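You operate a simulated robot arm through the tools that you are given. There is no shell and no other tool.

You are at the controls of a simulated robot arm. One attempt, no reset.

JOB
Heat the urn to 70 C and draw a red jug of hot water.
Fine: wait for READY, fill to the top line, stand the jug on spot No. 4, then turn the urn off; its wall is still hot. Set down upright: red jug.
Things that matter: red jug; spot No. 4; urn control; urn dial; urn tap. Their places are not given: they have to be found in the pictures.

The check looks at the end state, three seconds after you hand in, the way a careful person would. Anything else that was tipped, shoved, dropped, spilled or broken makes it a failure.

ROBOT AND FRAMES
A 7-joint arm with a two-finger parallel gripper, fixed in place. Base frame: the origin is at the foot of the arm, x ahead of it, y to its left, z up; the work surface is at about z = 800. Readings come in mm, rad, newtons and seconds.
Its first joint turns from -2.897 to 2.897 rad. Payload 4.4 kg.
The TCP is the grasp point between the finger pads, 23 mm short of the fingertips. In the tool frame z runs along the fingers and y along their closing line. The gripper opens to 94 mm. The fingers are 38 mm wide and 10 mm thick; the gripper's body (54 by 96 mm) begins 39 mm behind the TCP.
Orientation is that of the tool frame in the base frame, as a unit quaternion [w, x, y, z]. With the fingers straight down and closing along the base's y, the tool's x points along the base's -x, its y along +y and its z along -z.

CONTROLS
- The arm moves only by the tool step_arm. Its argument "moves" is a list of rows, each a list of 7 numbers: the shift along the tool's x, y, z in mm, then the turn, a rotation vector about the tool's x, y, z in rad, then the gripper command, from -1 (fully open) to 1 (shut), values between in proportion. In form: [[tx, ty, tz, wx, wy, wz, gripper], ...]. A call has 1 to 20 rows; each row is the pose to reach, as a shift and turn from the pose commanded when the call began, along the tool's axes at that moment. A row lasts 0.2 s, in which the tool goes at most 50 mm and 0.15 rad; a call with a longer step from one row to the next is refused whole, and so is a gripper value outside its range. A pose out of reach is approached as far as the arm can. The call stops where the force on the tool passes 50 N (or 10 N more than at its start, if that is more) or the arm is blocked; 0.2 s more then pass. The fingers move at their own pace (about 108 mm/s each) and stop on an object; they squeeze with about 45 N. The grip force told is the motor's: it shows also when the fingers shut on nothing. Time passes only in rows, and 0.2 s behind the last, so rows that repeat a pose let the fingers close. It gives the time, the measured TCP pose, the force on the tool (base axes), the opening and the grip force at its end, in the units of the frame above (readings bear some noise), with the torque about the TCP (base axes, N m) and any sound that the robot's microphone picked up, and new pictures: "views" is both (left out), scene, wrist or none.
- Cameras (640 x 400 px; columns grow to the right, rows downward): "scene" is fixed at [48.5, -500.4, 1446]; the picture's right is [0.33, -0.94, 0.00], its down [-0.37, -0.13, -0.92] and it looks along [0.87, 0.30, -0.39] (base axes); focal length 313 px, centre (320, 200). "wrist" rides on the gripper at [86, 16, -75] in the tool frame; the picture's right is [-0.18, 0.98, 0.00], its down [-0.58, -0.11, -0.81] and it looks along [-0.79, -0.15, 0.59] (tool axes); focal length 243 px, centre (320, 200).
- probe_pixels(camera, pixels): for up to 12 pixels [column, row] of the newest picture of that camera ("zoom" is the newest enlarged one), the place [x, y, z] in the base frame of the surface seen there, good to about 2 mm. It takes no simulated time.
- inspect(camera, box): a new picture of the part [left, top, right, bottom] of that camera's present view, enlarged. It takes no simulated time.
- close_job(): hands the job in; it is judged then, once.

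Open the gripper and draw the arm clear of the work before you hand the job in, unless the task says otherwise.

The tools are called after "Emit:" as name(argument=value, ...) on one line, values as JSON. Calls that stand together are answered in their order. step_arm: Moves the arm, as the interface text tells. Its arguments: {"type":"object","properties":{"moves":{"type":"array","items":{"type":"array","items":{"type":"number"}}},"views":{"type":"string","enum":["both","scene","wrist","none"]}},"required":["moves"]} The other tools are called the same way: probe_pixels (camera, pixels) gives the place of the surface under pixels of a picture; inspect (camera, box) takes an enlarged picture of a part of a camera's view; close_job () hands the job in.

At the start:

```text
clock: 0.0
ee_pos: [625.6, -59.5, 1294.0]
tcp_rot: [0.001, 0.0, 1.0, 0.0]
ft_force: [-0.2, 0.2, -0.2]
ft_torque: [-0.02, 0.0, -0.02]
opening: 94.1
finger_force: 0.1
```

scene: 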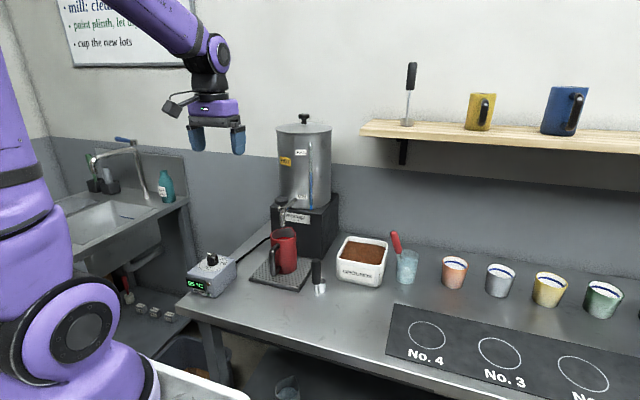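
wrist: 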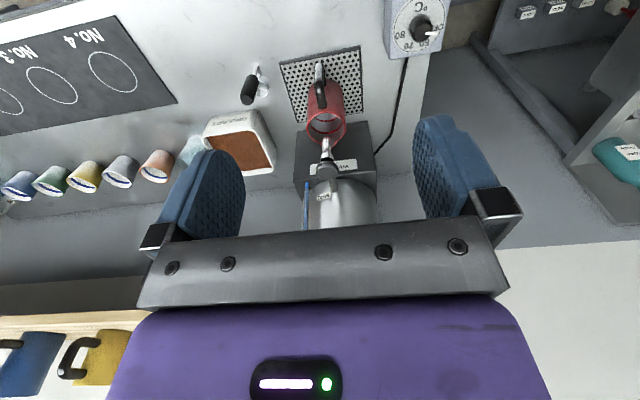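

The pictures show the urn around scene (303,165), the red jug under its tap at (284,250), the control box at (210,275), and spot No. 4 at (427,335). I'll enlarge these areas first.

Emit:
inspect(camera="scene", box=[170, 180, 350, 310])

Emit:
inspect(camera="wrist", box=[230, 0, 470, 230])

Emit:
inspect(camera="scene", box=[250, 100, 350, 220])

```text
3.08 times, centred on (260, 245) of scene
```

zoom: 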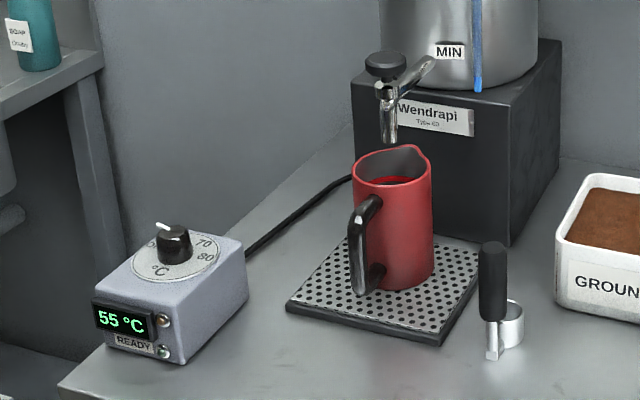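

```text
1.74 times, centred on (350, 115) of wrist
```

zoom: 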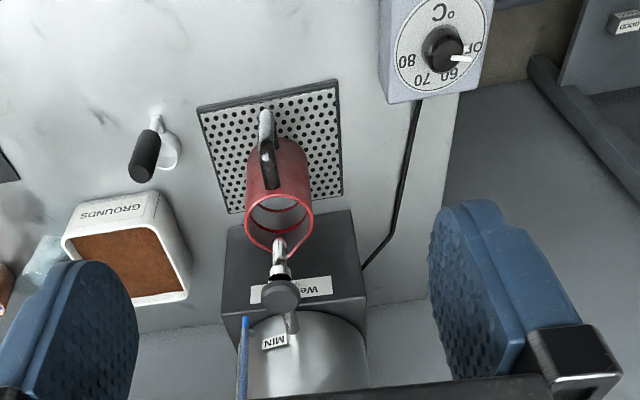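

```text
3.33 times, centred on (300, 160) of scene
```

zoom: 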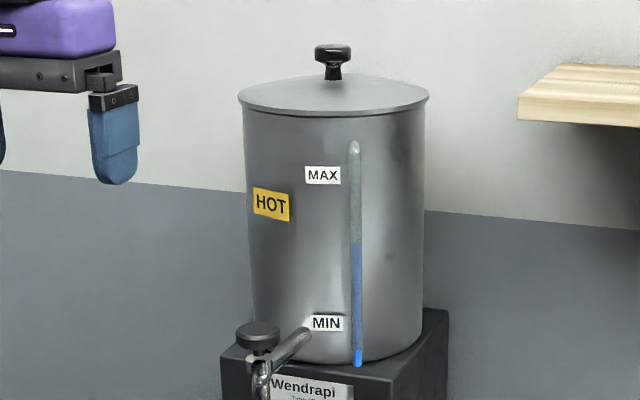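

Now close views of the dial and of the tap with the jug rim.

Emit:
inspect(camera="wrist", box=[380, 0, 450, 60])

Emit:
inspect(camera="wrist", box=[290, 50, 380, 190])

Emit:
inspect(camera="scene", box=[260, 185, 320, 285])

Emit:
probe_pixels(camera="scene", pixels=[[427, 335], [411, 326], [447, 338], [421, 348], [433, 322], [211, 257], [278, 250], [284, 200], [283, 219], [295, 255], [320, 270], [320, 290]])

Emit:
probe_pixels(camera="wrist", pixels=[[418, 22], [419, 30], [432, 34], [400, 35], [421, 4], [320, 70], [319, 95], [309, 120], [347, 125], [327, 165], [326, 145], [324, 138]])

```text
6.67 times, centred on (415, 30) of wrist
```

zoom: 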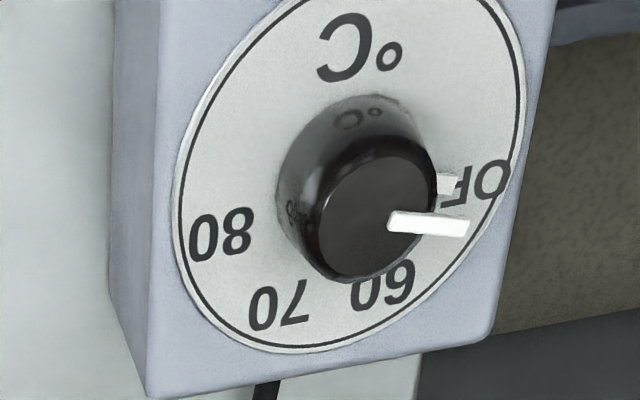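

```text
2.86 times, centred on (335, 120) of wrist
```

zoom: 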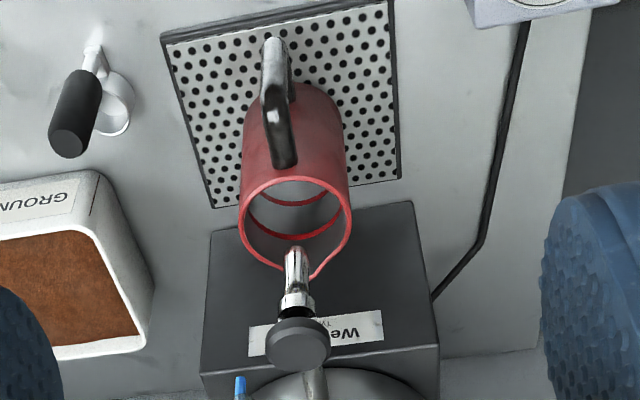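

```text
4.00 times, centred on (290, 235) of scene
```

zoom: 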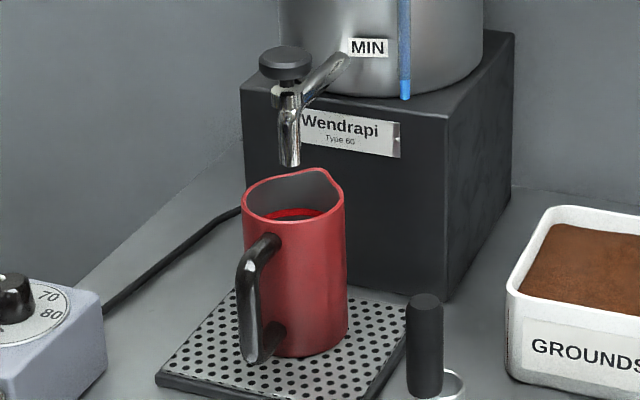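

```text
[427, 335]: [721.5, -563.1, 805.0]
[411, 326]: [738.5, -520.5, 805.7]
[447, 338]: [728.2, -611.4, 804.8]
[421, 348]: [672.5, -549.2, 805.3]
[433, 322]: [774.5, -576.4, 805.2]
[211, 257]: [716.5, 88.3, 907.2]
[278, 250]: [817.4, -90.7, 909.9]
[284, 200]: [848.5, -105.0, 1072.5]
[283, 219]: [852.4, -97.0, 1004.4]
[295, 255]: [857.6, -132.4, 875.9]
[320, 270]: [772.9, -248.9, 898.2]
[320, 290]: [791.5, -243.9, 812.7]
```

```text
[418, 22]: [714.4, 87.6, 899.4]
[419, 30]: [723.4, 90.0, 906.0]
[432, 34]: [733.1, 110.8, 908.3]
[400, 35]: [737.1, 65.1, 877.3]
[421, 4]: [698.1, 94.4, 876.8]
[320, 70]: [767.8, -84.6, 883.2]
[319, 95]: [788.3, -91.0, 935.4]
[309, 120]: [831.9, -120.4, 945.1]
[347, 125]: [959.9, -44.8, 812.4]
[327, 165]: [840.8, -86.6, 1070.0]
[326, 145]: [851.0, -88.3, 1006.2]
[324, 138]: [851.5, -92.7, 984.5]
```

The pointer is at OFF, and the labels run OFF, 60, 70, 80 clockwise as seen from above. I'll zoom on the dial and probe the labels and knob to get centre and angles.

Emit:
inspect(camera="wrist", box=[380, 0, 450, 60])

Emit:
probe_pixels(camera="zoom", pixels=[[488, 182], [385, 288], [278, 305], [222, 235], [450, 183], [400, 222], [465, 226], [370, 210], [325, 215], [435, 160], [380, 277], [350, 52]])

Emit:
inspect(camera="scene", box=[180, 240, 250, 305])

```text
6.67 times, centred on (415, 30) of wrist
```

zoom: 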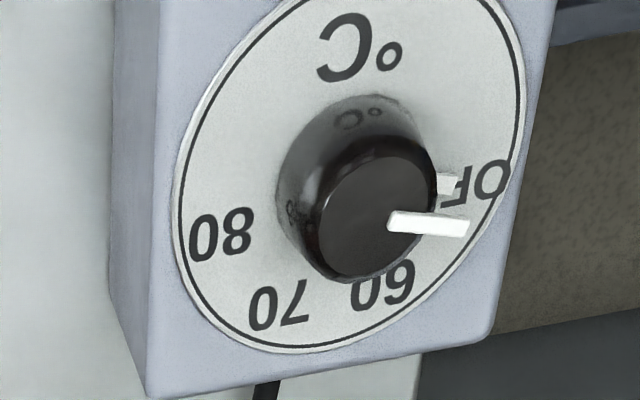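

```text
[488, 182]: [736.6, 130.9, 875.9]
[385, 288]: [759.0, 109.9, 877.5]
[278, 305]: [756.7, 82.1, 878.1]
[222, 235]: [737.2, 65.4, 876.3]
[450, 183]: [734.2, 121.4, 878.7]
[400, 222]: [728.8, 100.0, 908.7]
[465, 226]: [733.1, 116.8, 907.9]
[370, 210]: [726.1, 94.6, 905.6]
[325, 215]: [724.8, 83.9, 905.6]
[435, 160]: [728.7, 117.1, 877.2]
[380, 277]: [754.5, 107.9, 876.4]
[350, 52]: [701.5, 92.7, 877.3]
```

```text
6.15 times, centred on (215, 272) of scene
```

zoom: 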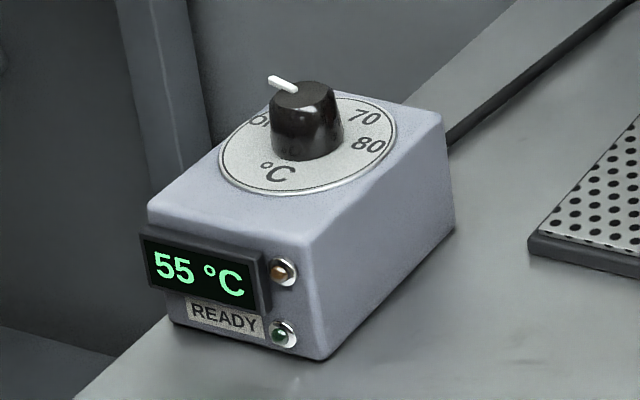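

Dial face is at z≈877 and the knob runs up to about z=906 with its centre near (727,95). The pointer is at about 75° (OFF) and 70 lies at about -25°, so the turn is roughly 100° clockwise. I'll move above the knob with the fingers closing across the pointer.

Emit:
step_arm(moves=[[-8.5, 13, 24.5, 0, 0, -0.11, -1], [-17, 26, 49, 0, 0, -0.22, -1], [-25.5, 39, 73.5, 0, 0, -0.33, -1], [-34, 52, 98, 0, 0, -0.44, -1], [-42.5, 65, 122.5, 0, 0, -0.55, -1], [-51, 78, 147, 0, 0, -0.66, -1], [-59.5, 91, 171.5, 0, 0, -0.77, -1], [-68, 104, 196, 0, 0, -0.88, -1], [-76.5, 117, 220.5, 0, 0, -0.99, -1], [-85, 130, 245, 0, 0, -1.1, -1], [-93.5, 143, 269.5, 0, 0, -1.21, -1], [-101.4, 154.5, 294, 0, 0, -1.32, -1], [-101.4, 154.5, 294, 0, 0, -1.32, -1]])

```text
clock: 2.8
ee_pos: [728.3, 96.0, 999.4]
tcp_rot: [0.0, -0.615, 0.789, 0.0]
ft_force: [0.0, -0.4, -0.7]
ft_torque: [0.0, 0.01, 0.01]
opening: 94.0
finger_force: 0.1
```

scene: 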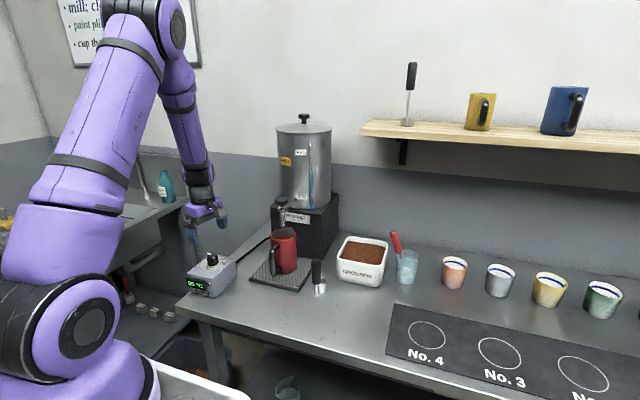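
wrist: 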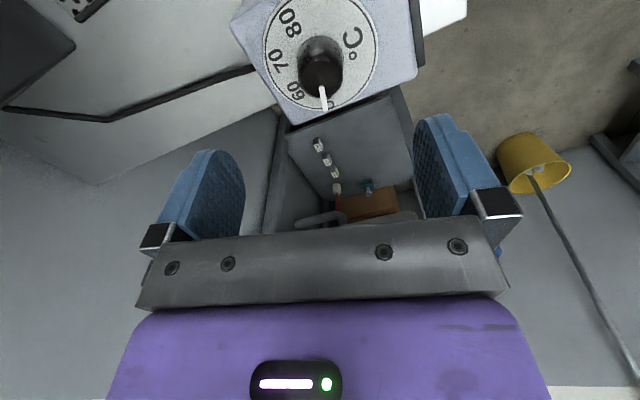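

The knob is at wrist (321,70) with its pointer aimed down the picture. I'll probe it for a better centre.

Emit:
inspect(camera="wrist", box=[270, 20, 380, 120])

Emit:
probe_pixels(camera="zoom", pixels=[[180, 210], [405, 210], [296, 270], [210, 270], [375, 270], [310, 340], [318, 445], [292, 95], [190, 180], [400, 180], [295, 225]])

```text
4.00 times, centred on (325, 70) of wrist
```

zoom: 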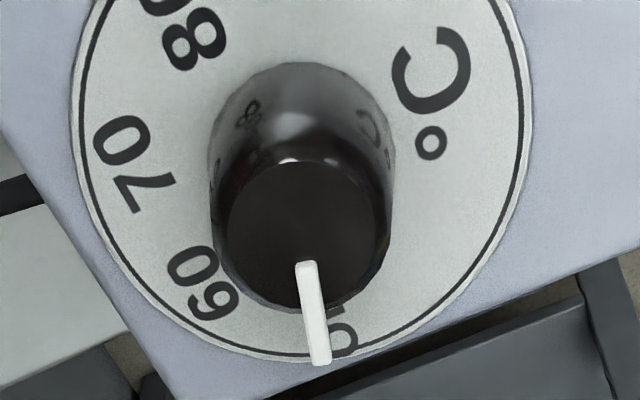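

```text
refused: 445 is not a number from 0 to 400
```

Same picture, with corrected pixel choices on the knob's top edges and pointer.

Emit:
probe_pixels(camera="zoom", pixels=[[230, 230], [380, 230], [305, 170], [310, 240], [307, 275], [320, 355], [270, 300], [340, 290], [215, 150], [388, 150], [295, 70], [300, 150]])

```text
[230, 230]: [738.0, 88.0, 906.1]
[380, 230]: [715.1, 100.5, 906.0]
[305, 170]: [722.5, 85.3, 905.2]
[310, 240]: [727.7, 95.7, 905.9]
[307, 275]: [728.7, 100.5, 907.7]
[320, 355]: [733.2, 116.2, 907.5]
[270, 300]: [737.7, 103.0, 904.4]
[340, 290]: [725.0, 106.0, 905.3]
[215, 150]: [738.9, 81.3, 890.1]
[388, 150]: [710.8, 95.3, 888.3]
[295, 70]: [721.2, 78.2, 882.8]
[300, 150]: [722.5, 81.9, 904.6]
```

The knob centre is about (727.4, 96.2) and its radius about 13 mm, which is within 1 mm of my position. Lowering 97 mm with the gripper open.

Emit:
step_arm(moves=[[0, 0.9, 25, 0, 0, 0, -1], [0, 0.9, 50, 0, 0, 0, -1], [0, 0.9, 75, 0, 0, 0, -1], [0, 0.9, 90, 0, 0, 0, -1], [0, 0.9, 97, 0, 0, 0, -1], [0, 0.9, 97, 0, 0, 0, -1]])

```text
clock: 4.2
ee_pos: [727.0, 94.9, 902.7]
tcp_rot: [0.0, -0.614, 0.79, 0.0]
ft_force: [0.1, -0.5, 0.4]
ft_torque: [0.02, 0.03, 0.03]
opening: 93.8
finger_force: 0.1
```

scene: 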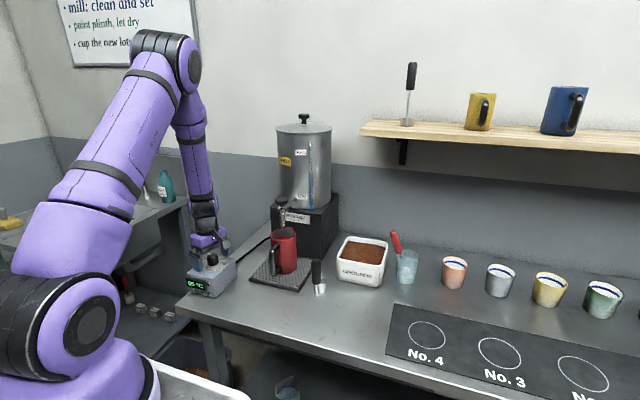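
wrist: 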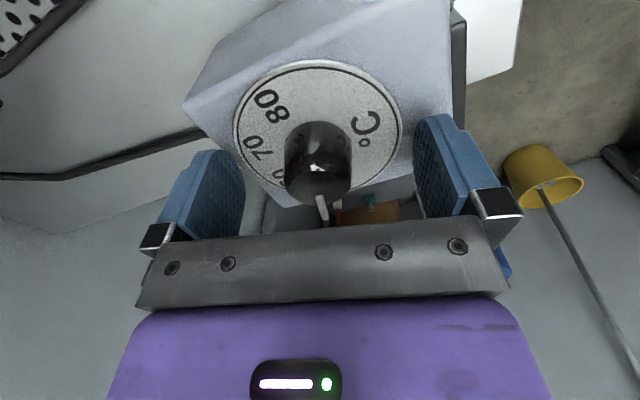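

The fingers straddle the knob with no contact. I'll close on it gently.

Emit:
step_arm(moves=[[0, 0, 0, 0, 0, 0, 0.2], [0, 0, 0, 0, 0, 0, 0.6], [0, 0, 0, 0, 0, 0, 0.8], [0, 0, 0, 0, 0, 0, 0.8]], views="wrist")

```text
clock: 5.2
ee_pos: [728.1, 94.9, 902.9]
tcp_rot: [0.001, -0.613, 0.79, 0.0]
ft_force: [13.2, -2.2, -2.5]
ft_torque: [0.08, -0.38, 0.03]
opening: 35.5
finger_force: 44.6
```

wrist: 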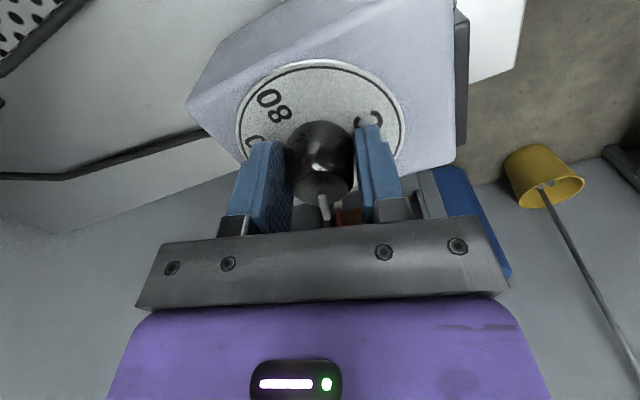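

The pads closed at 35.5 mm (the knob's wide base) with a 13 N side force along +x, so the knob centre is slightly further +x. I'll shift about 1.2 mm to relieve it before turning.

Emit:
step_arm(moves=[[0, -0.6, 0, 0, 0, 0, 0.8], [0, -1.2, 0, 0, 0, 0, 0.8], [0, -1.2, 0, 0, 0, 0, 0.8]], views="none")

```text
clock: 6.0
ee_pos: [727.9, 95.0, 902.8]
tcp_rot: [-0.001, -0.614, 0.79, 0.0]
ft_force: [9.2, -2.1, 6.8]
ft_torque: [0.32, -0.26, 0.0]
opening: 35.3
finger_force: 45.7
```

The side force has dropped. Turning the first 0.5 rad clockwise and checking force and torque.

Emit:
step_arm(moves=[[0, -1.5, 0, 0, 0, 0.1, 0.8], [0, -1.5, 0, 0, 0, 0.2, 0.8], [0, -1.5, 0, 0, 0, 0.3, 0.8], [0, -1.5, 0, 0, 0, 0.4, 0.8], [0, -1.5, 0, 0, 0, 0.5, 0.8]])

```text
clock: 7.2
ee_pos: [727.1, 95.5, 901.5]
tcp_rot: [-0.001, -0.399, 0.917, 0.0]
ft_force: [-11.9, 4.0, 5.0]
ft_torque: [0.39, -0.14, 0.01]
opening: 35.5
finger_force: 44.5
```

scene: 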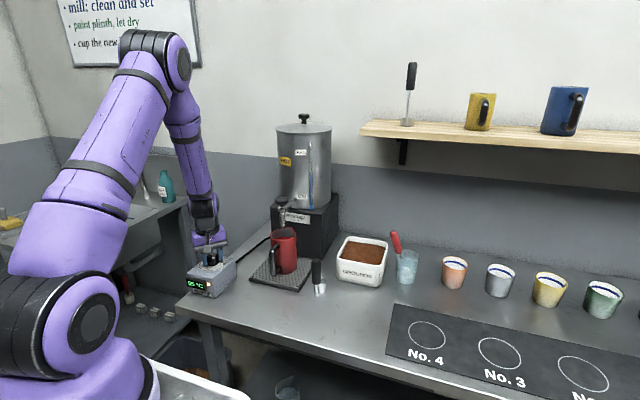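
wrist: 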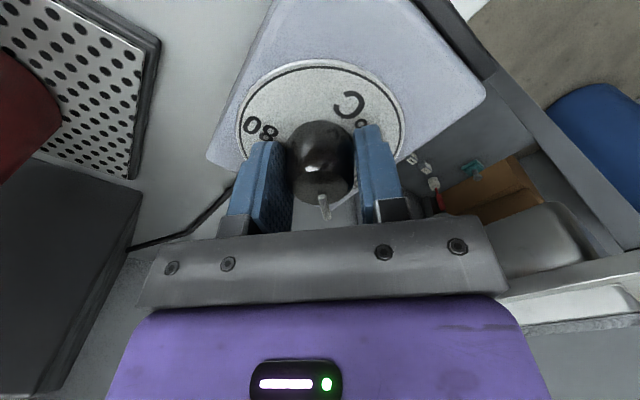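

The knob turns with the gripper and the amber light is on. I'll turn another 1.24 rad to bring the pointer to 70.

Emit:
step_arm(moves=[[0, 0.7, 0, 0, 0, 0.1, 0.8], [0, 0.7, 0, 0, 0, 0.2, 0.8], [0, 0.7, 0, 0, 0, 0.3, 0.8], [0, 0.7, 0, 0, 0, 0.4, 0.8], [0, 0.7, 0, 0, 0, 0.5, 0.8], [0, 0.7, 0, 0, 0, 0.6, 0.8], [0, 0.7, 0, 0, 0, 0.7, 0.8], [0, 0.7, 0, 0, 0, 0.8, 0.8], [0, 0.7, 0, 0, 0, 0.9, 0.8], [0, 0.7, 0, 0, 0, 1.0, 0.8], [0, 0.7, 0, 0, 0, 1.1, 0.8], [0, 0.7, 0, 0, 0, 1.2, 0.8], [0, 0.7, 0, 0, 0, 1.24, 0.8], [0, 0.7, 0, 0, 0, 1.24, 0.8]])

```text
clock: 10.2
ee_pos: [728.7, 93.7, 902.0]
tcp_rot: [0.0, 0.209, 0.978, 0.0]
ft_force: [-17.5, -1.4, -0.6]
ft_torque: [0.08, 0.49, -0.02]
opening: 35.6
finger_force: 45.3
```

scene: 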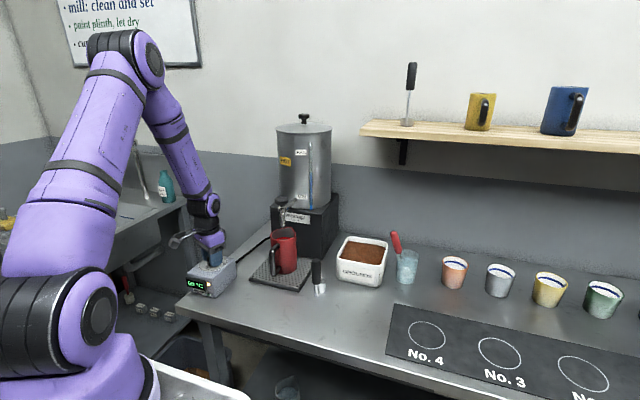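
wrist: 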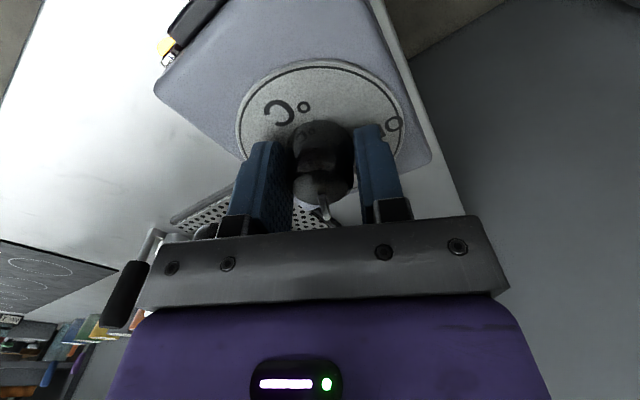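

The tool has turned the full amount. I'll open and lift straight up to check the pointer.

Emit:
step_arm(moves=[[0, 0, 0, 0, 0, 0, -0.5], [0, 0, 0, 0, 0, 0, -1], [0, 0, 0, 0, 0, 0, -1], [0, 0, -30, 0, 0, 0, -1], [0, 0, -70, 0, 0, 0, -1], [0, 0, -110, 0, 0, 0, -1], [0, 0, -110, 0, 0, 0, -1]])

Emit:
inspect(camera="wrist", box=[250, 0, 400, 120])

Emit:
inspect(camera="scene", box=[180, 240, 250, 305])

```text
clock: 11.8
ee_pos: [729.9, 96.3, 1012.2]
tcp_rot: [0.0, 0.208, 0.978, 0.001]
ft_force: [0.5, 0.4, -0.5]
ft_torque: [-0.01, -0.02, 0.03]
opening: 94.0
finger_force: 0.2
```

scene: 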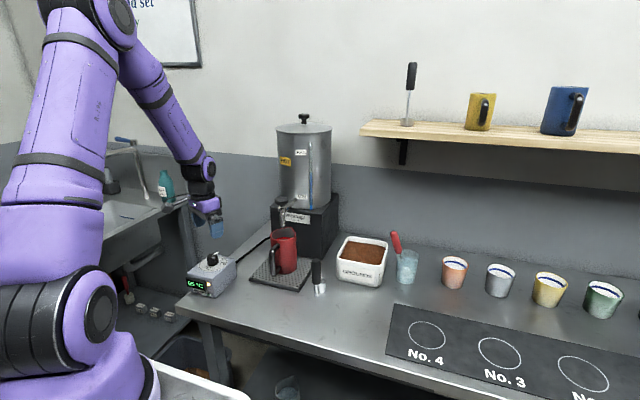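
wrist: 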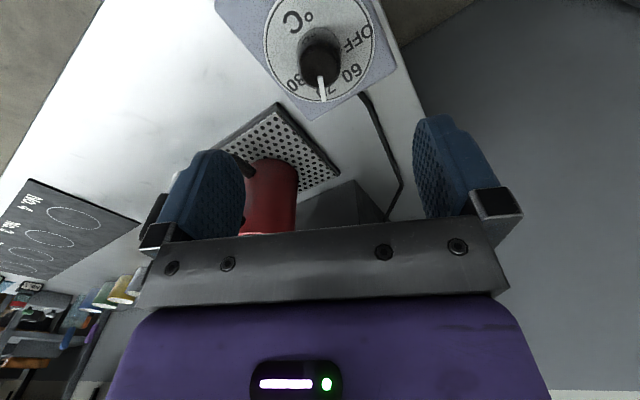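

```text
3.33 times, centred on (325, 60) of wrist
```

zoom: 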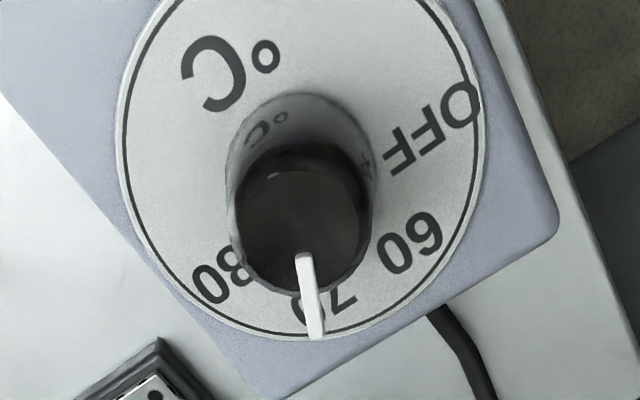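

```text
6.15 times, centred on (215, 272) of scene
```

zoom: 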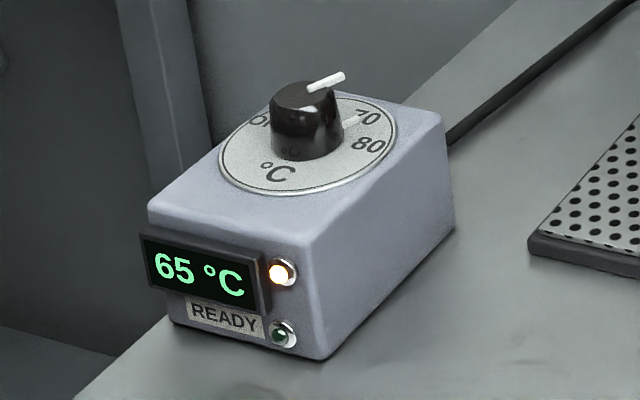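

Display reads 65 °C with the amber light on. I'll measure the pointer direction against the 70 label.

Emit:
probe_pixels(camera="zoom", pixels=[[305, 258], [317, 330], [430, 130], [410, 243], [222, 278], [310, 308], [345, 300], [305, 215], [242, 210], [368, 200], [235, 60]])

Emit:
inspect(camera="scene", box=[190, 245, 230, 280])

```text
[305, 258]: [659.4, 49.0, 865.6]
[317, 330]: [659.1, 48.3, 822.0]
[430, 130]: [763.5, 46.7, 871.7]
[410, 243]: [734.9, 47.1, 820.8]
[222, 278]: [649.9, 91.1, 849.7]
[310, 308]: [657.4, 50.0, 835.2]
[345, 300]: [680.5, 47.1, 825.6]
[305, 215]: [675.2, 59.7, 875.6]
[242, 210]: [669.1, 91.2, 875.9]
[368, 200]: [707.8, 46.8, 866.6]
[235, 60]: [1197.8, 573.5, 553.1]
```

```text
11.43 times, centred on (210, 262) of scene
```

zoom: 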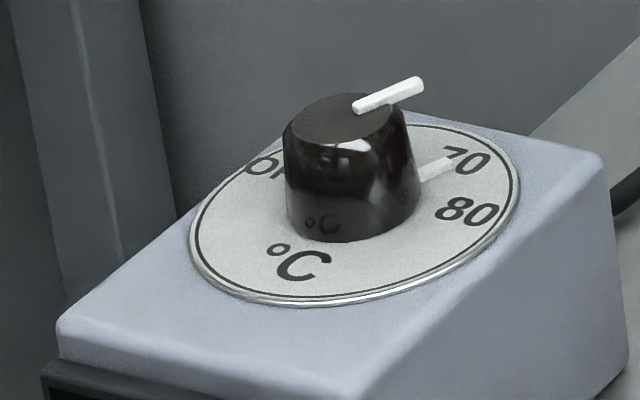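

The newest zoom was the scene one, so those readings are from another picture. I'll probe this scene zoom for the base pointer and labels, plus the wrist picture for the top pointer.

Emit:
probe_pixels(camera="zoom", pixels=[[428, 175], [445, 162], [467, 161], [471, 211], [262, 165], [300, 262], [360, 107], [415, 84], [340, 118]])

Emit:
probe_pixels(camera="wrist", pixels=[[321, 77], [324, 97], [320, 63], [352, 73], [297, 83], [359, 38], [293, 22], [323, 94]])

```text
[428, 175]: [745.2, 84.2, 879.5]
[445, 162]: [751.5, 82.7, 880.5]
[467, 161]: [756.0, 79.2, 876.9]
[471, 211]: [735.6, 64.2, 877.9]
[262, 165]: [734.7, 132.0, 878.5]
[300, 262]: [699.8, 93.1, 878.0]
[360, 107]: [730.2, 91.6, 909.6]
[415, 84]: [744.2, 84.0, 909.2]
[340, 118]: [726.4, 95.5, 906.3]
```

```text
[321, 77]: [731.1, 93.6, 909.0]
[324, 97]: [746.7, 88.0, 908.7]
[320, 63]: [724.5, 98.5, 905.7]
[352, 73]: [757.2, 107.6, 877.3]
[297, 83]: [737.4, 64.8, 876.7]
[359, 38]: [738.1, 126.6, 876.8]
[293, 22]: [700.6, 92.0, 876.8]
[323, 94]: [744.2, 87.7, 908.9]
```

The pointer is at about -25°, which matches the 70 label at about -26°. While it heats, I'll move up and back to look at the tap and jug, squaring the tool again.

Emit:
step_arm(moves=[[0, 0, -30, 0, 0, -0.05, -1], [-4, -20, -65, 0, 0, -0.1, -1], [-9, -45, -100, 0, 0, -0.16, -1], [-15, -70, -135, 0, 0, -0.22, -1], [-21, -100, -165, 0, 0, -0.28, -1], [-28, -130, -190, 0, 0, -0.34, -1], [-34, -160, -190, 0, 0, -0.4, -1], [-39, -186, -190, 0, 0, -0.42, -1], [-39, -186, -190, 0, 0, -0.42, -1]])

Emit:
inspect(camera="wrist", box=[250, 0, 400, 120])

Emit:
inspect(camera="scene", box=[255, 185, 325, 240])

```text
clock: 13.8
ee_pos: [688.8, -89.9, 1202.7]
tcp_rot: [0.0, -0.001, 1.0, 0.0]
ft_force: [0.4, 0.4, -0.1]
ft_torque: [0.02, 0.03, 0.0]
opening: 94.2
finger_force: 0.1
```

scene: 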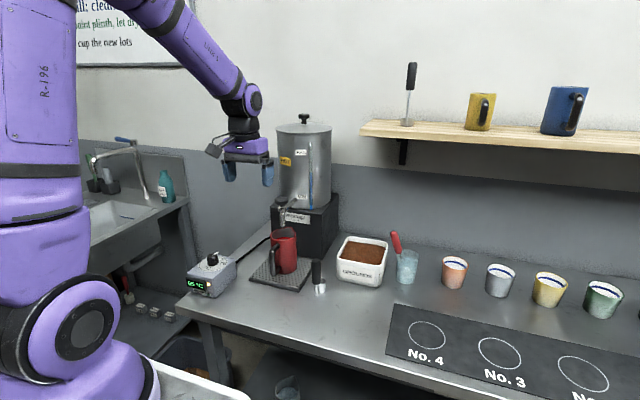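
wrist: 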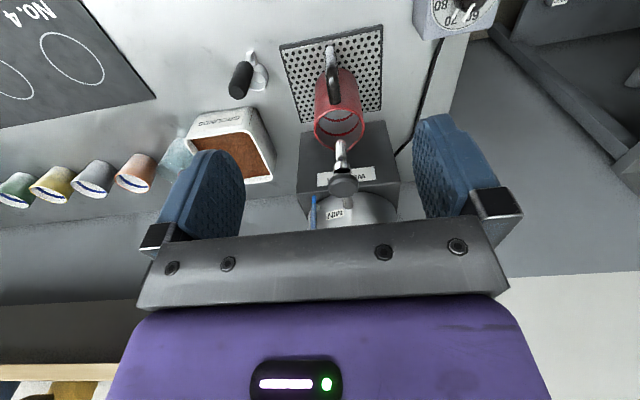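

```text
3.33 times, centred on (325, 60) of wrist
```

zoom: 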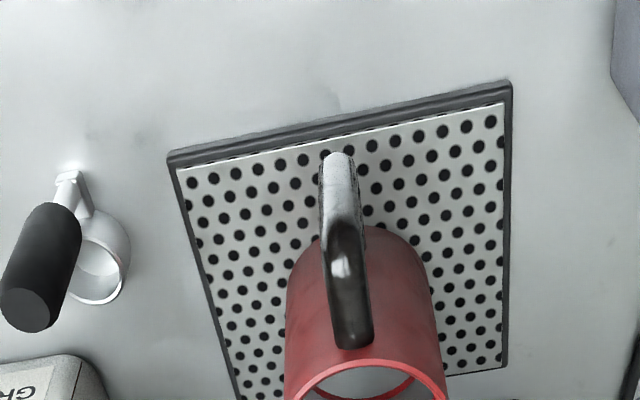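

```text
7.27 times, centred on (290, 212) of scene
```

zoom: 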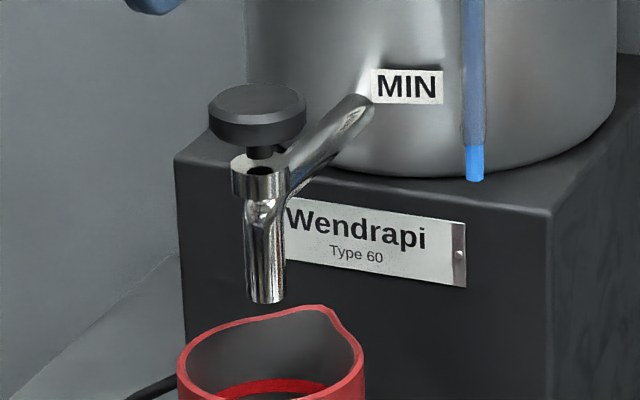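

The tap is a mushroom button on a stem above a vertical spout, which looks like it is pushed down. I'll probe the button, spout, jug rim and handle.

Emit:
probe_pixels(camera="zoom", pixels=[[258, 95], [215, 105], [300, 105], [258, 152], [265, 185], [265, 295], [330, 308], [182, 355], [360, 365], [270, 385], [240, 325]])

Emit:
inspect(camera="wrist", box=[290, 60, 390, 220])

Emit:
probe_pixels(camera="wrist", pixels=[[344, 185], [331, 46], [332, 75], [334, 98], [330, 60], [316, 125], [362, 125], [338, 108], [325, 88], [341, 175], [341, 145], [356, 187]])

Emit:
inspect(camera="scene", box=[180, 240, 250, 305])

```text
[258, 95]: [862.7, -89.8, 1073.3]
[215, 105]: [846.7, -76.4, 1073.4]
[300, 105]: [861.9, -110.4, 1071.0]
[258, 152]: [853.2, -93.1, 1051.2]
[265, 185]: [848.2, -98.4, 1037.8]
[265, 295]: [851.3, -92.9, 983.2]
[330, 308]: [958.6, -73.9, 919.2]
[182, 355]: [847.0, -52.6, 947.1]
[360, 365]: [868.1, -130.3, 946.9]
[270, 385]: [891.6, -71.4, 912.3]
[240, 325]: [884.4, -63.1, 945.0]
```

```text
2.50 times, centred on (340, 140) of wrist
```

zoom: 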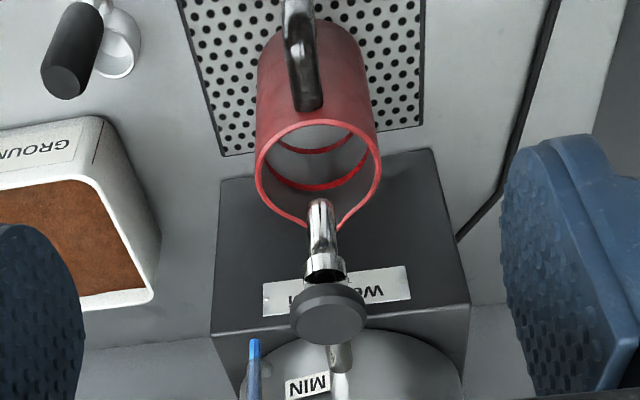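

```text
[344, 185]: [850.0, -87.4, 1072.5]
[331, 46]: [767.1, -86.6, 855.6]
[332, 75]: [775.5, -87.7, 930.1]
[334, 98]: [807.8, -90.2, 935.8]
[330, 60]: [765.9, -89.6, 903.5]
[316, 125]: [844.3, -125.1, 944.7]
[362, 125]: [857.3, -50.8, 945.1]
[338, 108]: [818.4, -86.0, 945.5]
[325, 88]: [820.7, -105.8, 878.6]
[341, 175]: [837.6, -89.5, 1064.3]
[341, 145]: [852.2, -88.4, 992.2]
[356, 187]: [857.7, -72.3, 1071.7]
```

```text
6.15 times, centred on (215, 272) of scene
```

zoom: 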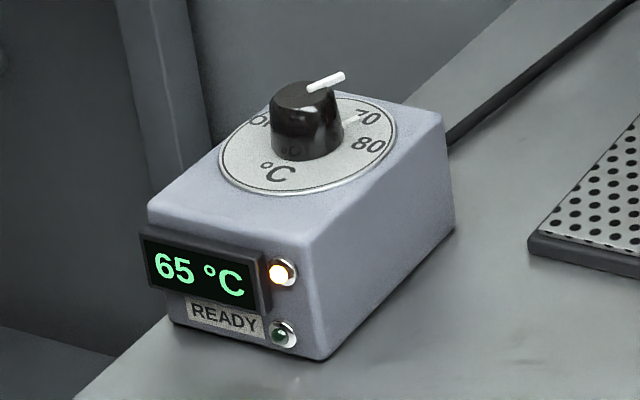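

Button top centre is near (855,-90,1073), the spout at (852,-93,983) and the jug rim at z≈946 centred right under the spout. I'll check how close the urn wall is behind the button.

Emit:
probe_pixels(camera="scene", pixels=[[290, 190], [285, 165], [300, 150], [290, 140], [278, 130], [305, 119], [300, 130], [329, 150], [280, 190], [303, 205]])

Emit:
step_arm(moves=[[0, 0, 0, 0, 0, 0, -0.5], [0, 0, 0, 0, 0, 0, 0.5], [0, 0, 0, 0, 0, 0, 1], [0, 0, 0, 0, 0, 0, 1], [0, 0, 0, 0, 0, 0, 1], [0, 0, 0, 0, 0, 0, 1]])

Emit:
inspect(camera="scene", box=[180, 240, 250, 305])

```text
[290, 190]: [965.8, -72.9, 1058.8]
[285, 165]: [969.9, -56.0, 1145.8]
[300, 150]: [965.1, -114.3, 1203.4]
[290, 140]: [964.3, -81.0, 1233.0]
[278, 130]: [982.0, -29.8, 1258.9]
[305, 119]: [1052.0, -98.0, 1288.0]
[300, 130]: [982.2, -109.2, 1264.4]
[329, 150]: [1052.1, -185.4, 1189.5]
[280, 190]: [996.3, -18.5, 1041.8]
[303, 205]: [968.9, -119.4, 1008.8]
```

```text
clock: 15.2
ee_pos: [688.0, -89.2, 1201.8]
tcp_rot: [0.0, 0.0, 1.0, -0.001]
ft_force: [-0.1, 0.2, 0.3]
ft_torque: [0.0, 0.01, -0.03]
opening: 0.0
finger_force: 42.5
```

scene: 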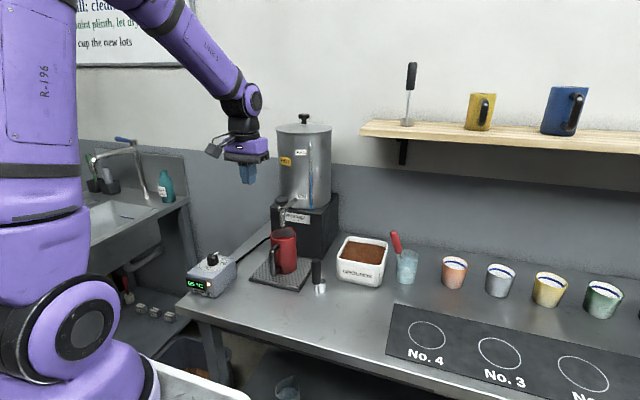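
wrist: 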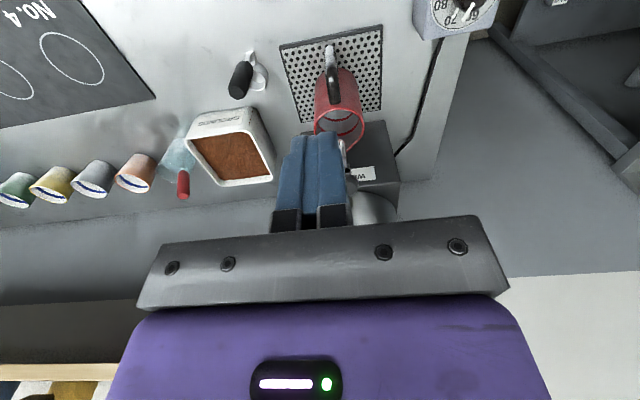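

```text
6.15 times, centred on (215, 272) of scene
```

zoom: 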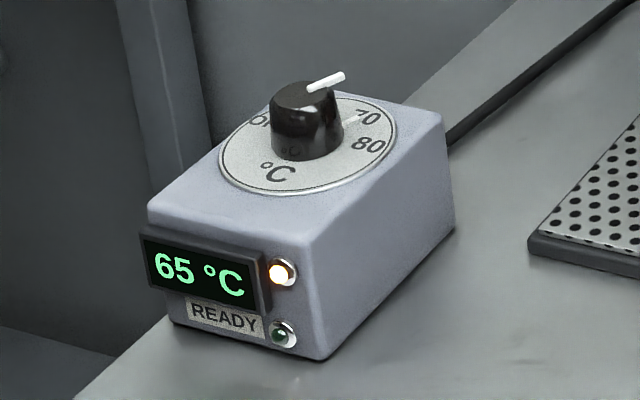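

Display still 65 °C with the amber light on, so it keeps heating. The urn wall is at x≈965, leaving room to press from above. Now I'll measure the fill lines inside the jug.

Emit:
inspect(camera="wrist", box=[305, 90, 375, 150])

Emit:
probe_pixels(camera="zoom", pixels=[[310, 160], [310, 185], [330, 225], [330, 255], [250, 270], [400, 250], [310, 125], [320, 205]])

Emit:
inspect(camera="scene", box=[265, 220, 305, 250])

```text
6.67 times, centred on (340, 120) of wrist
```

zoom: 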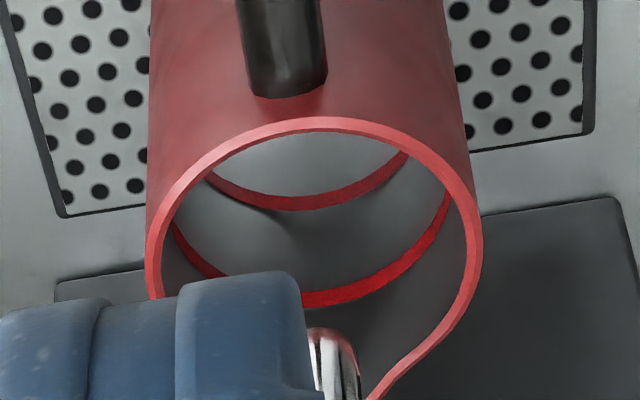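

```text
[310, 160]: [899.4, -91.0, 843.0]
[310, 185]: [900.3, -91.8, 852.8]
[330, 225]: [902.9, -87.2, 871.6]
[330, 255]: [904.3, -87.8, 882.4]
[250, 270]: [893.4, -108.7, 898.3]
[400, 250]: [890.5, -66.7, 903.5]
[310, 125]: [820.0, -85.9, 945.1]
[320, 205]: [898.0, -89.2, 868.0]
```

```text
13.33 times, centred on (285, 235) of scene
```

zoom: 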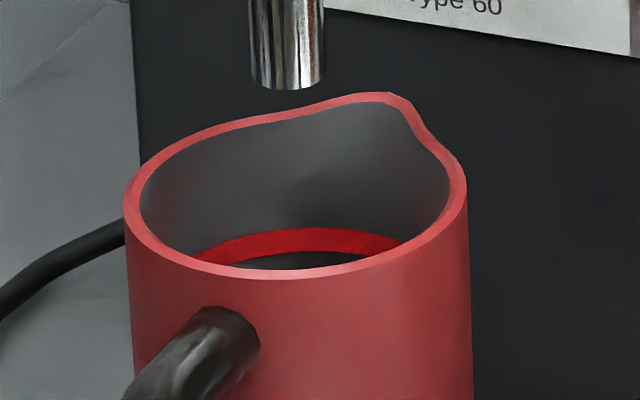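

Two lines are visible inside: the lower one and the top one. I'll probe the top line's edges from the scene view.

Emit:
probe_pixels(camera="zoom", pixels=[[300, 232], [300, 248], [300, 240], [240, 245], [380, 240], [300, 260], [300, 190], [385, 97], [160, 160]])

Emit:
probe_pixels(camera="wrist", pixels=[[345, 134], [346, 131], [338, 121], [356, 124], [320, 130]])

```text
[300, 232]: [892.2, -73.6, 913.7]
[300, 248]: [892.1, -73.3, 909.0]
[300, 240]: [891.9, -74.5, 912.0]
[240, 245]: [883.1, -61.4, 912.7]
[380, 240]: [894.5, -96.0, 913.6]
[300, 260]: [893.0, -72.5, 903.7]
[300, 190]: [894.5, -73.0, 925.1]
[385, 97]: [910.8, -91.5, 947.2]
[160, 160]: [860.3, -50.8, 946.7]
```

```text
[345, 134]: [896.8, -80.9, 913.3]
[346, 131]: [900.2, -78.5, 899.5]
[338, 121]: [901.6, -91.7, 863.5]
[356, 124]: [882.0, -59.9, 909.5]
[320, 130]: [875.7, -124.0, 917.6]
```

The top line spans z≈909–914 (centre ≈911) and the rim is at 946. I'll hover over the button centre near (853,-91) with closed fingers while it heats.

Emit:
step_arm(moves=[[-30, 0, 5, 0, 0, 0, 1], [-70, -1, 15, 0, 0, 0, 1], [-110, -1, 35, 0, 0, 0, 1], [-145, -2, 55, 0, 0, 0, 1], [-165, -2, 77, 0, 0, 0, 1], [-165, -2, 77, 0, 0, 0, 1]])

Emit:
inspect(camera="scene", box=[180, 240, 250, 305])

Emit:
inspect(camera="scene", box=[240, 130, 340, 260])

```text
clock: 16.6
ee_pos: [854.1, -92.6, 1124.8]
tcp_rot: [0.0, 0.0, 1.0, 0.0]
ft_force: [0.2, 0.2, 0.1]
ft_torque: [0.02, 0.0, 0.0]
opening: 0.0
finger_force: 42.2
```

scene: 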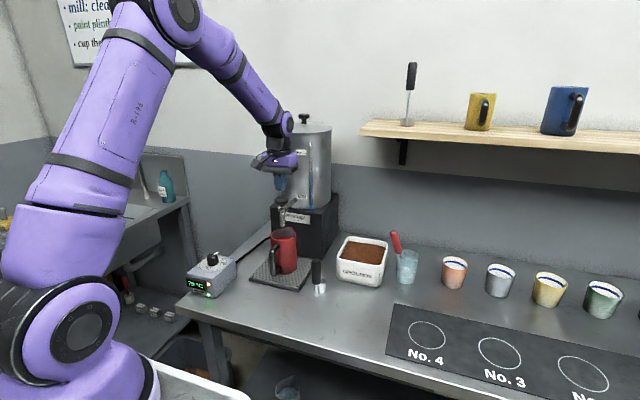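
wrist: 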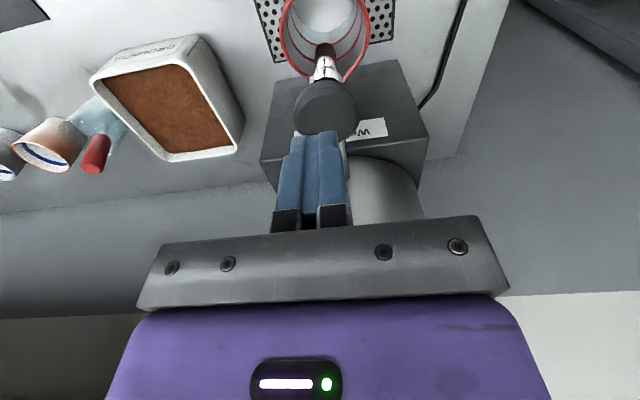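

```text
6.15 times, centred on (215, 272) of scene
```

zoom: 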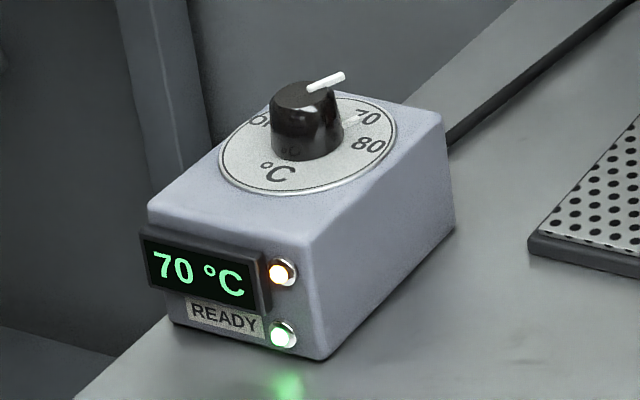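

```text
3.08 times, centred on (290, 195) of scene
```

zoom: 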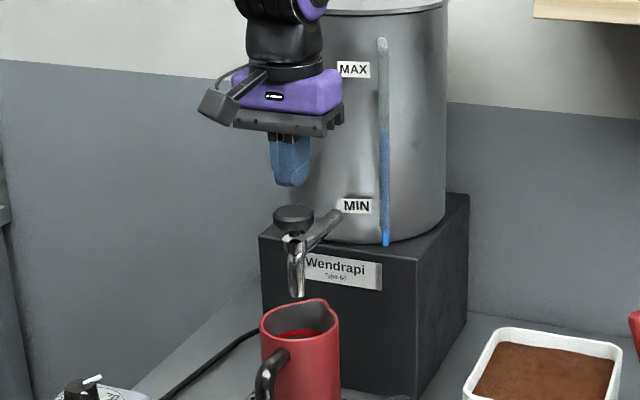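

READY is lit at 70 °C. The fingertips are centred over the button and the jug mouth is under the spout. I'll lower to the button and press a few millimetres.

Emit:
step_arm(moves=[[0, 0, 10, 0, 0, 0, 1], [0, 0, 20, 0, 0, 0, 1], [0, 0, 26, 0, 0, 0, 1], [0, 0, 29, 0, 0, 0, 1], [0, 0, 31, 0, 0, 0, 1], [0, 0, 33, 0, 0, 0, 1]])

Emit:
inspect(camera="scene", box=[255, 180, 325, 260])

```text
clock: 18.0
ee_pos: [852.7, -93.0, 1091.9]
tcp_rot: [0.0, 0.0, 1.0, 0.0]
ft_force: [-0.2, -0.9, 0.1]
ft_torque: [-0.02, 0.0, -0.01]
opening: 0.0
finger_force: 42.3
```

scene: 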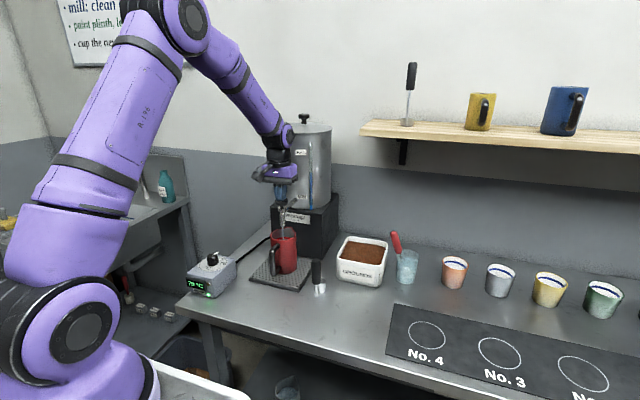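
wrist: 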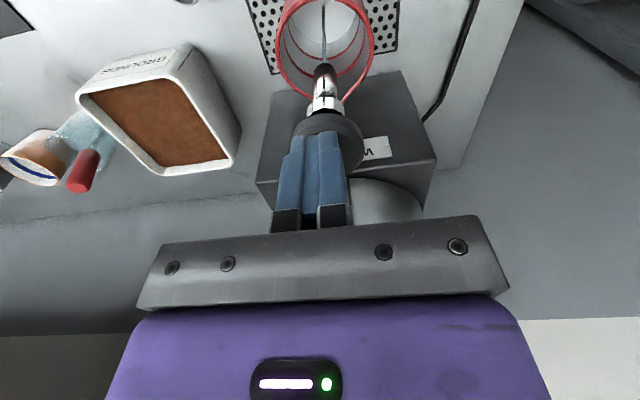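

```text
5.00 times, centred on (290, 220) of scene
```

zoom: 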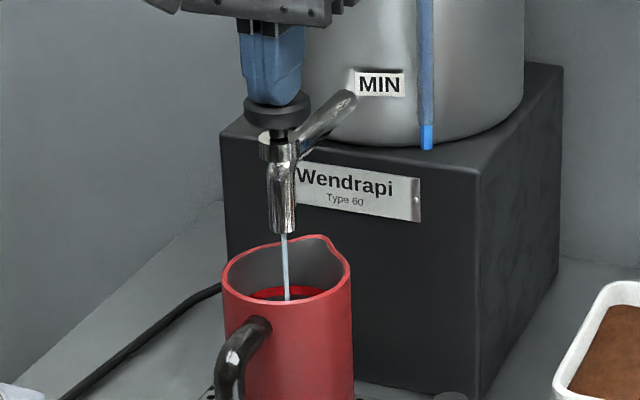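

Water is flowing into the jug, with the button about 4 mm down. I'll hold here in short spells and watch the level.

Emit:
step_arm(moves=[[0, 0, 0, 0, 0, 0, 1], [0, 0, 0, 0, 0, 0, 1], [0, 0, 0, 0, 0, 0, 1], [0, 0, 0, 0, 0, 0, 1], [0, 0, 0, 0, 0, 0, 1]])

Emit:
inspect(camera="wrist", box=[265, 0, 385, 100])

```text
clock: 19.2
ee_pos: [852.8, -92.4, 1092.0]
tcp_rot: [0.0, 0.0, 1.0, 0.001]
ft_force: [0.3, 0.3, 0.5]
ft_torque: [0.01, 0.0, 0.01]
opening: 0.1
finger_force: 42.3
```

scene: 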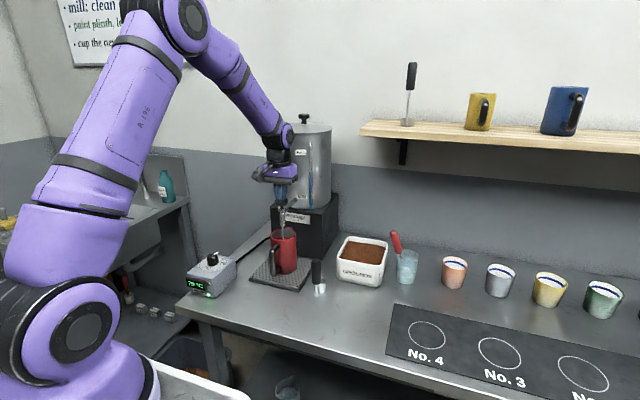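
wrist: 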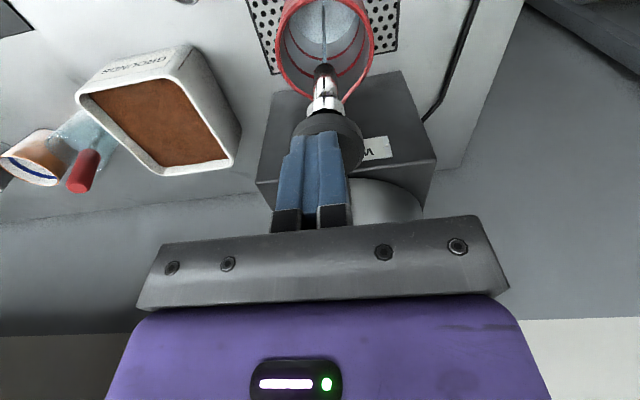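

```text
4.00 times, centred on (325, 50) of wrist
```

zoom: 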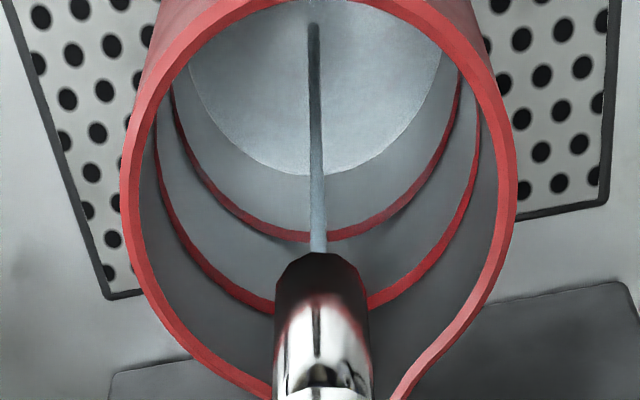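

The view into the jug is good: the water surface is below the lower line. I'll probe its height.

Emit:
probe_pixels(camera="zoom", pixels=[[250, 120], [380, 120], [270, 160], [300, 237], [250, 285], [400, 220], [440, 230], [320, 175]])

```text
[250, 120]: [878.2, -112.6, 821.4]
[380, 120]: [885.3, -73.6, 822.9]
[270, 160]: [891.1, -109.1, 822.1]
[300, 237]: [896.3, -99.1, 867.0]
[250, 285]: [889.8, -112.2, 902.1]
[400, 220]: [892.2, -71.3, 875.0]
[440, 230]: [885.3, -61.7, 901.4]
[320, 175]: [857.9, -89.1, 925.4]
```

Surface reads about z=822. I'll continue for 3 s and measure the rate.

Emit:
step_arm(moves=[[0, 0, 0, 0, 0, 0, 1], [0, 0, 0, 0, 0, 0, 1], [0, 0, 0, 0, 0, 0, 1], [0, 0, 0, 0, 0, 0, 1], [0, 0, 0, 0, 0, 0, 1], [0, 0, 0, 0, 0, 0, 1], [0, 0, 0, 0, 0, 0, 1], [0, 0, 0, 0, 0, 0, 1], [0, 0, 0, 0, 0, 0, 1], [0, 0, 0, 0, 0, 0, 1], [0, 0, 0, 0, 0, 0, 1], [0, 0, 0, 0, 0, 0, 1], [0, 0, 0, 0, 0, 0, 1], [0, 0, 0, 0, 0, 0, 1]], views="wrist")

Emit:
inspect(camera="wrist", box=[265, 0, 385, 100])

Emit:
probe_pixels(camera="zoom", pixels=[[250, 120], [380, 120], [270, 160], [300, 237]])

```text
clock: 22.2
ee_pos: [852.6, -92.4, 1092.2]
tcp_rot: [0.001, 0.0, 1.0, 0.0]
ft_force: [-1.0, 0.0, 0.3]
ft_torque: [0.0, 0.01, 0.0]
opening: 0.2
finger_force: 42.0
```

wrist: 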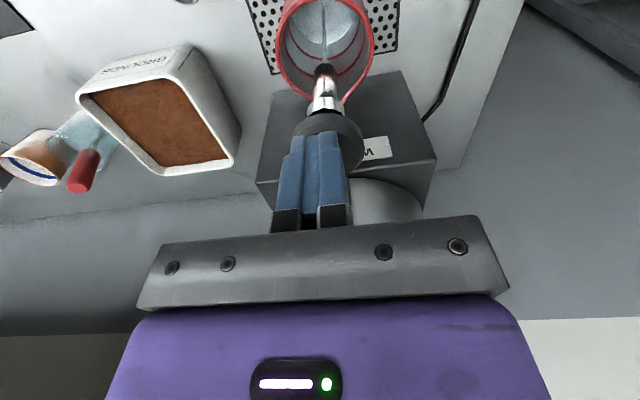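

```text
4.00 times, centred on (325, 50) of wrist
```

zoom: 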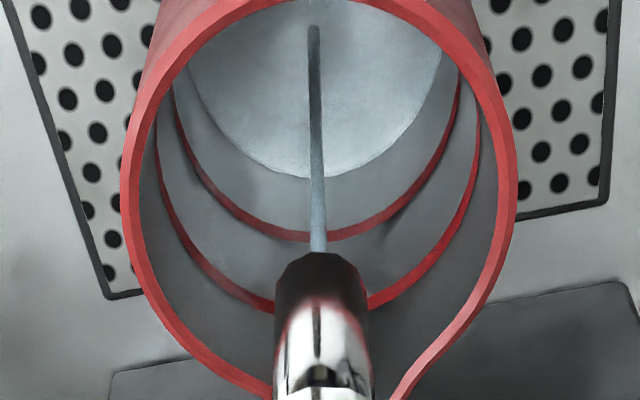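

```text
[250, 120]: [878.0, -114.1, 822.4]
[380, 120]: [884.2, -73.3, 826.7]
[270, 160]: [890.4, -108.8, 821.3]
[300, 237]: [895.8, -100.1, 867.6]
```

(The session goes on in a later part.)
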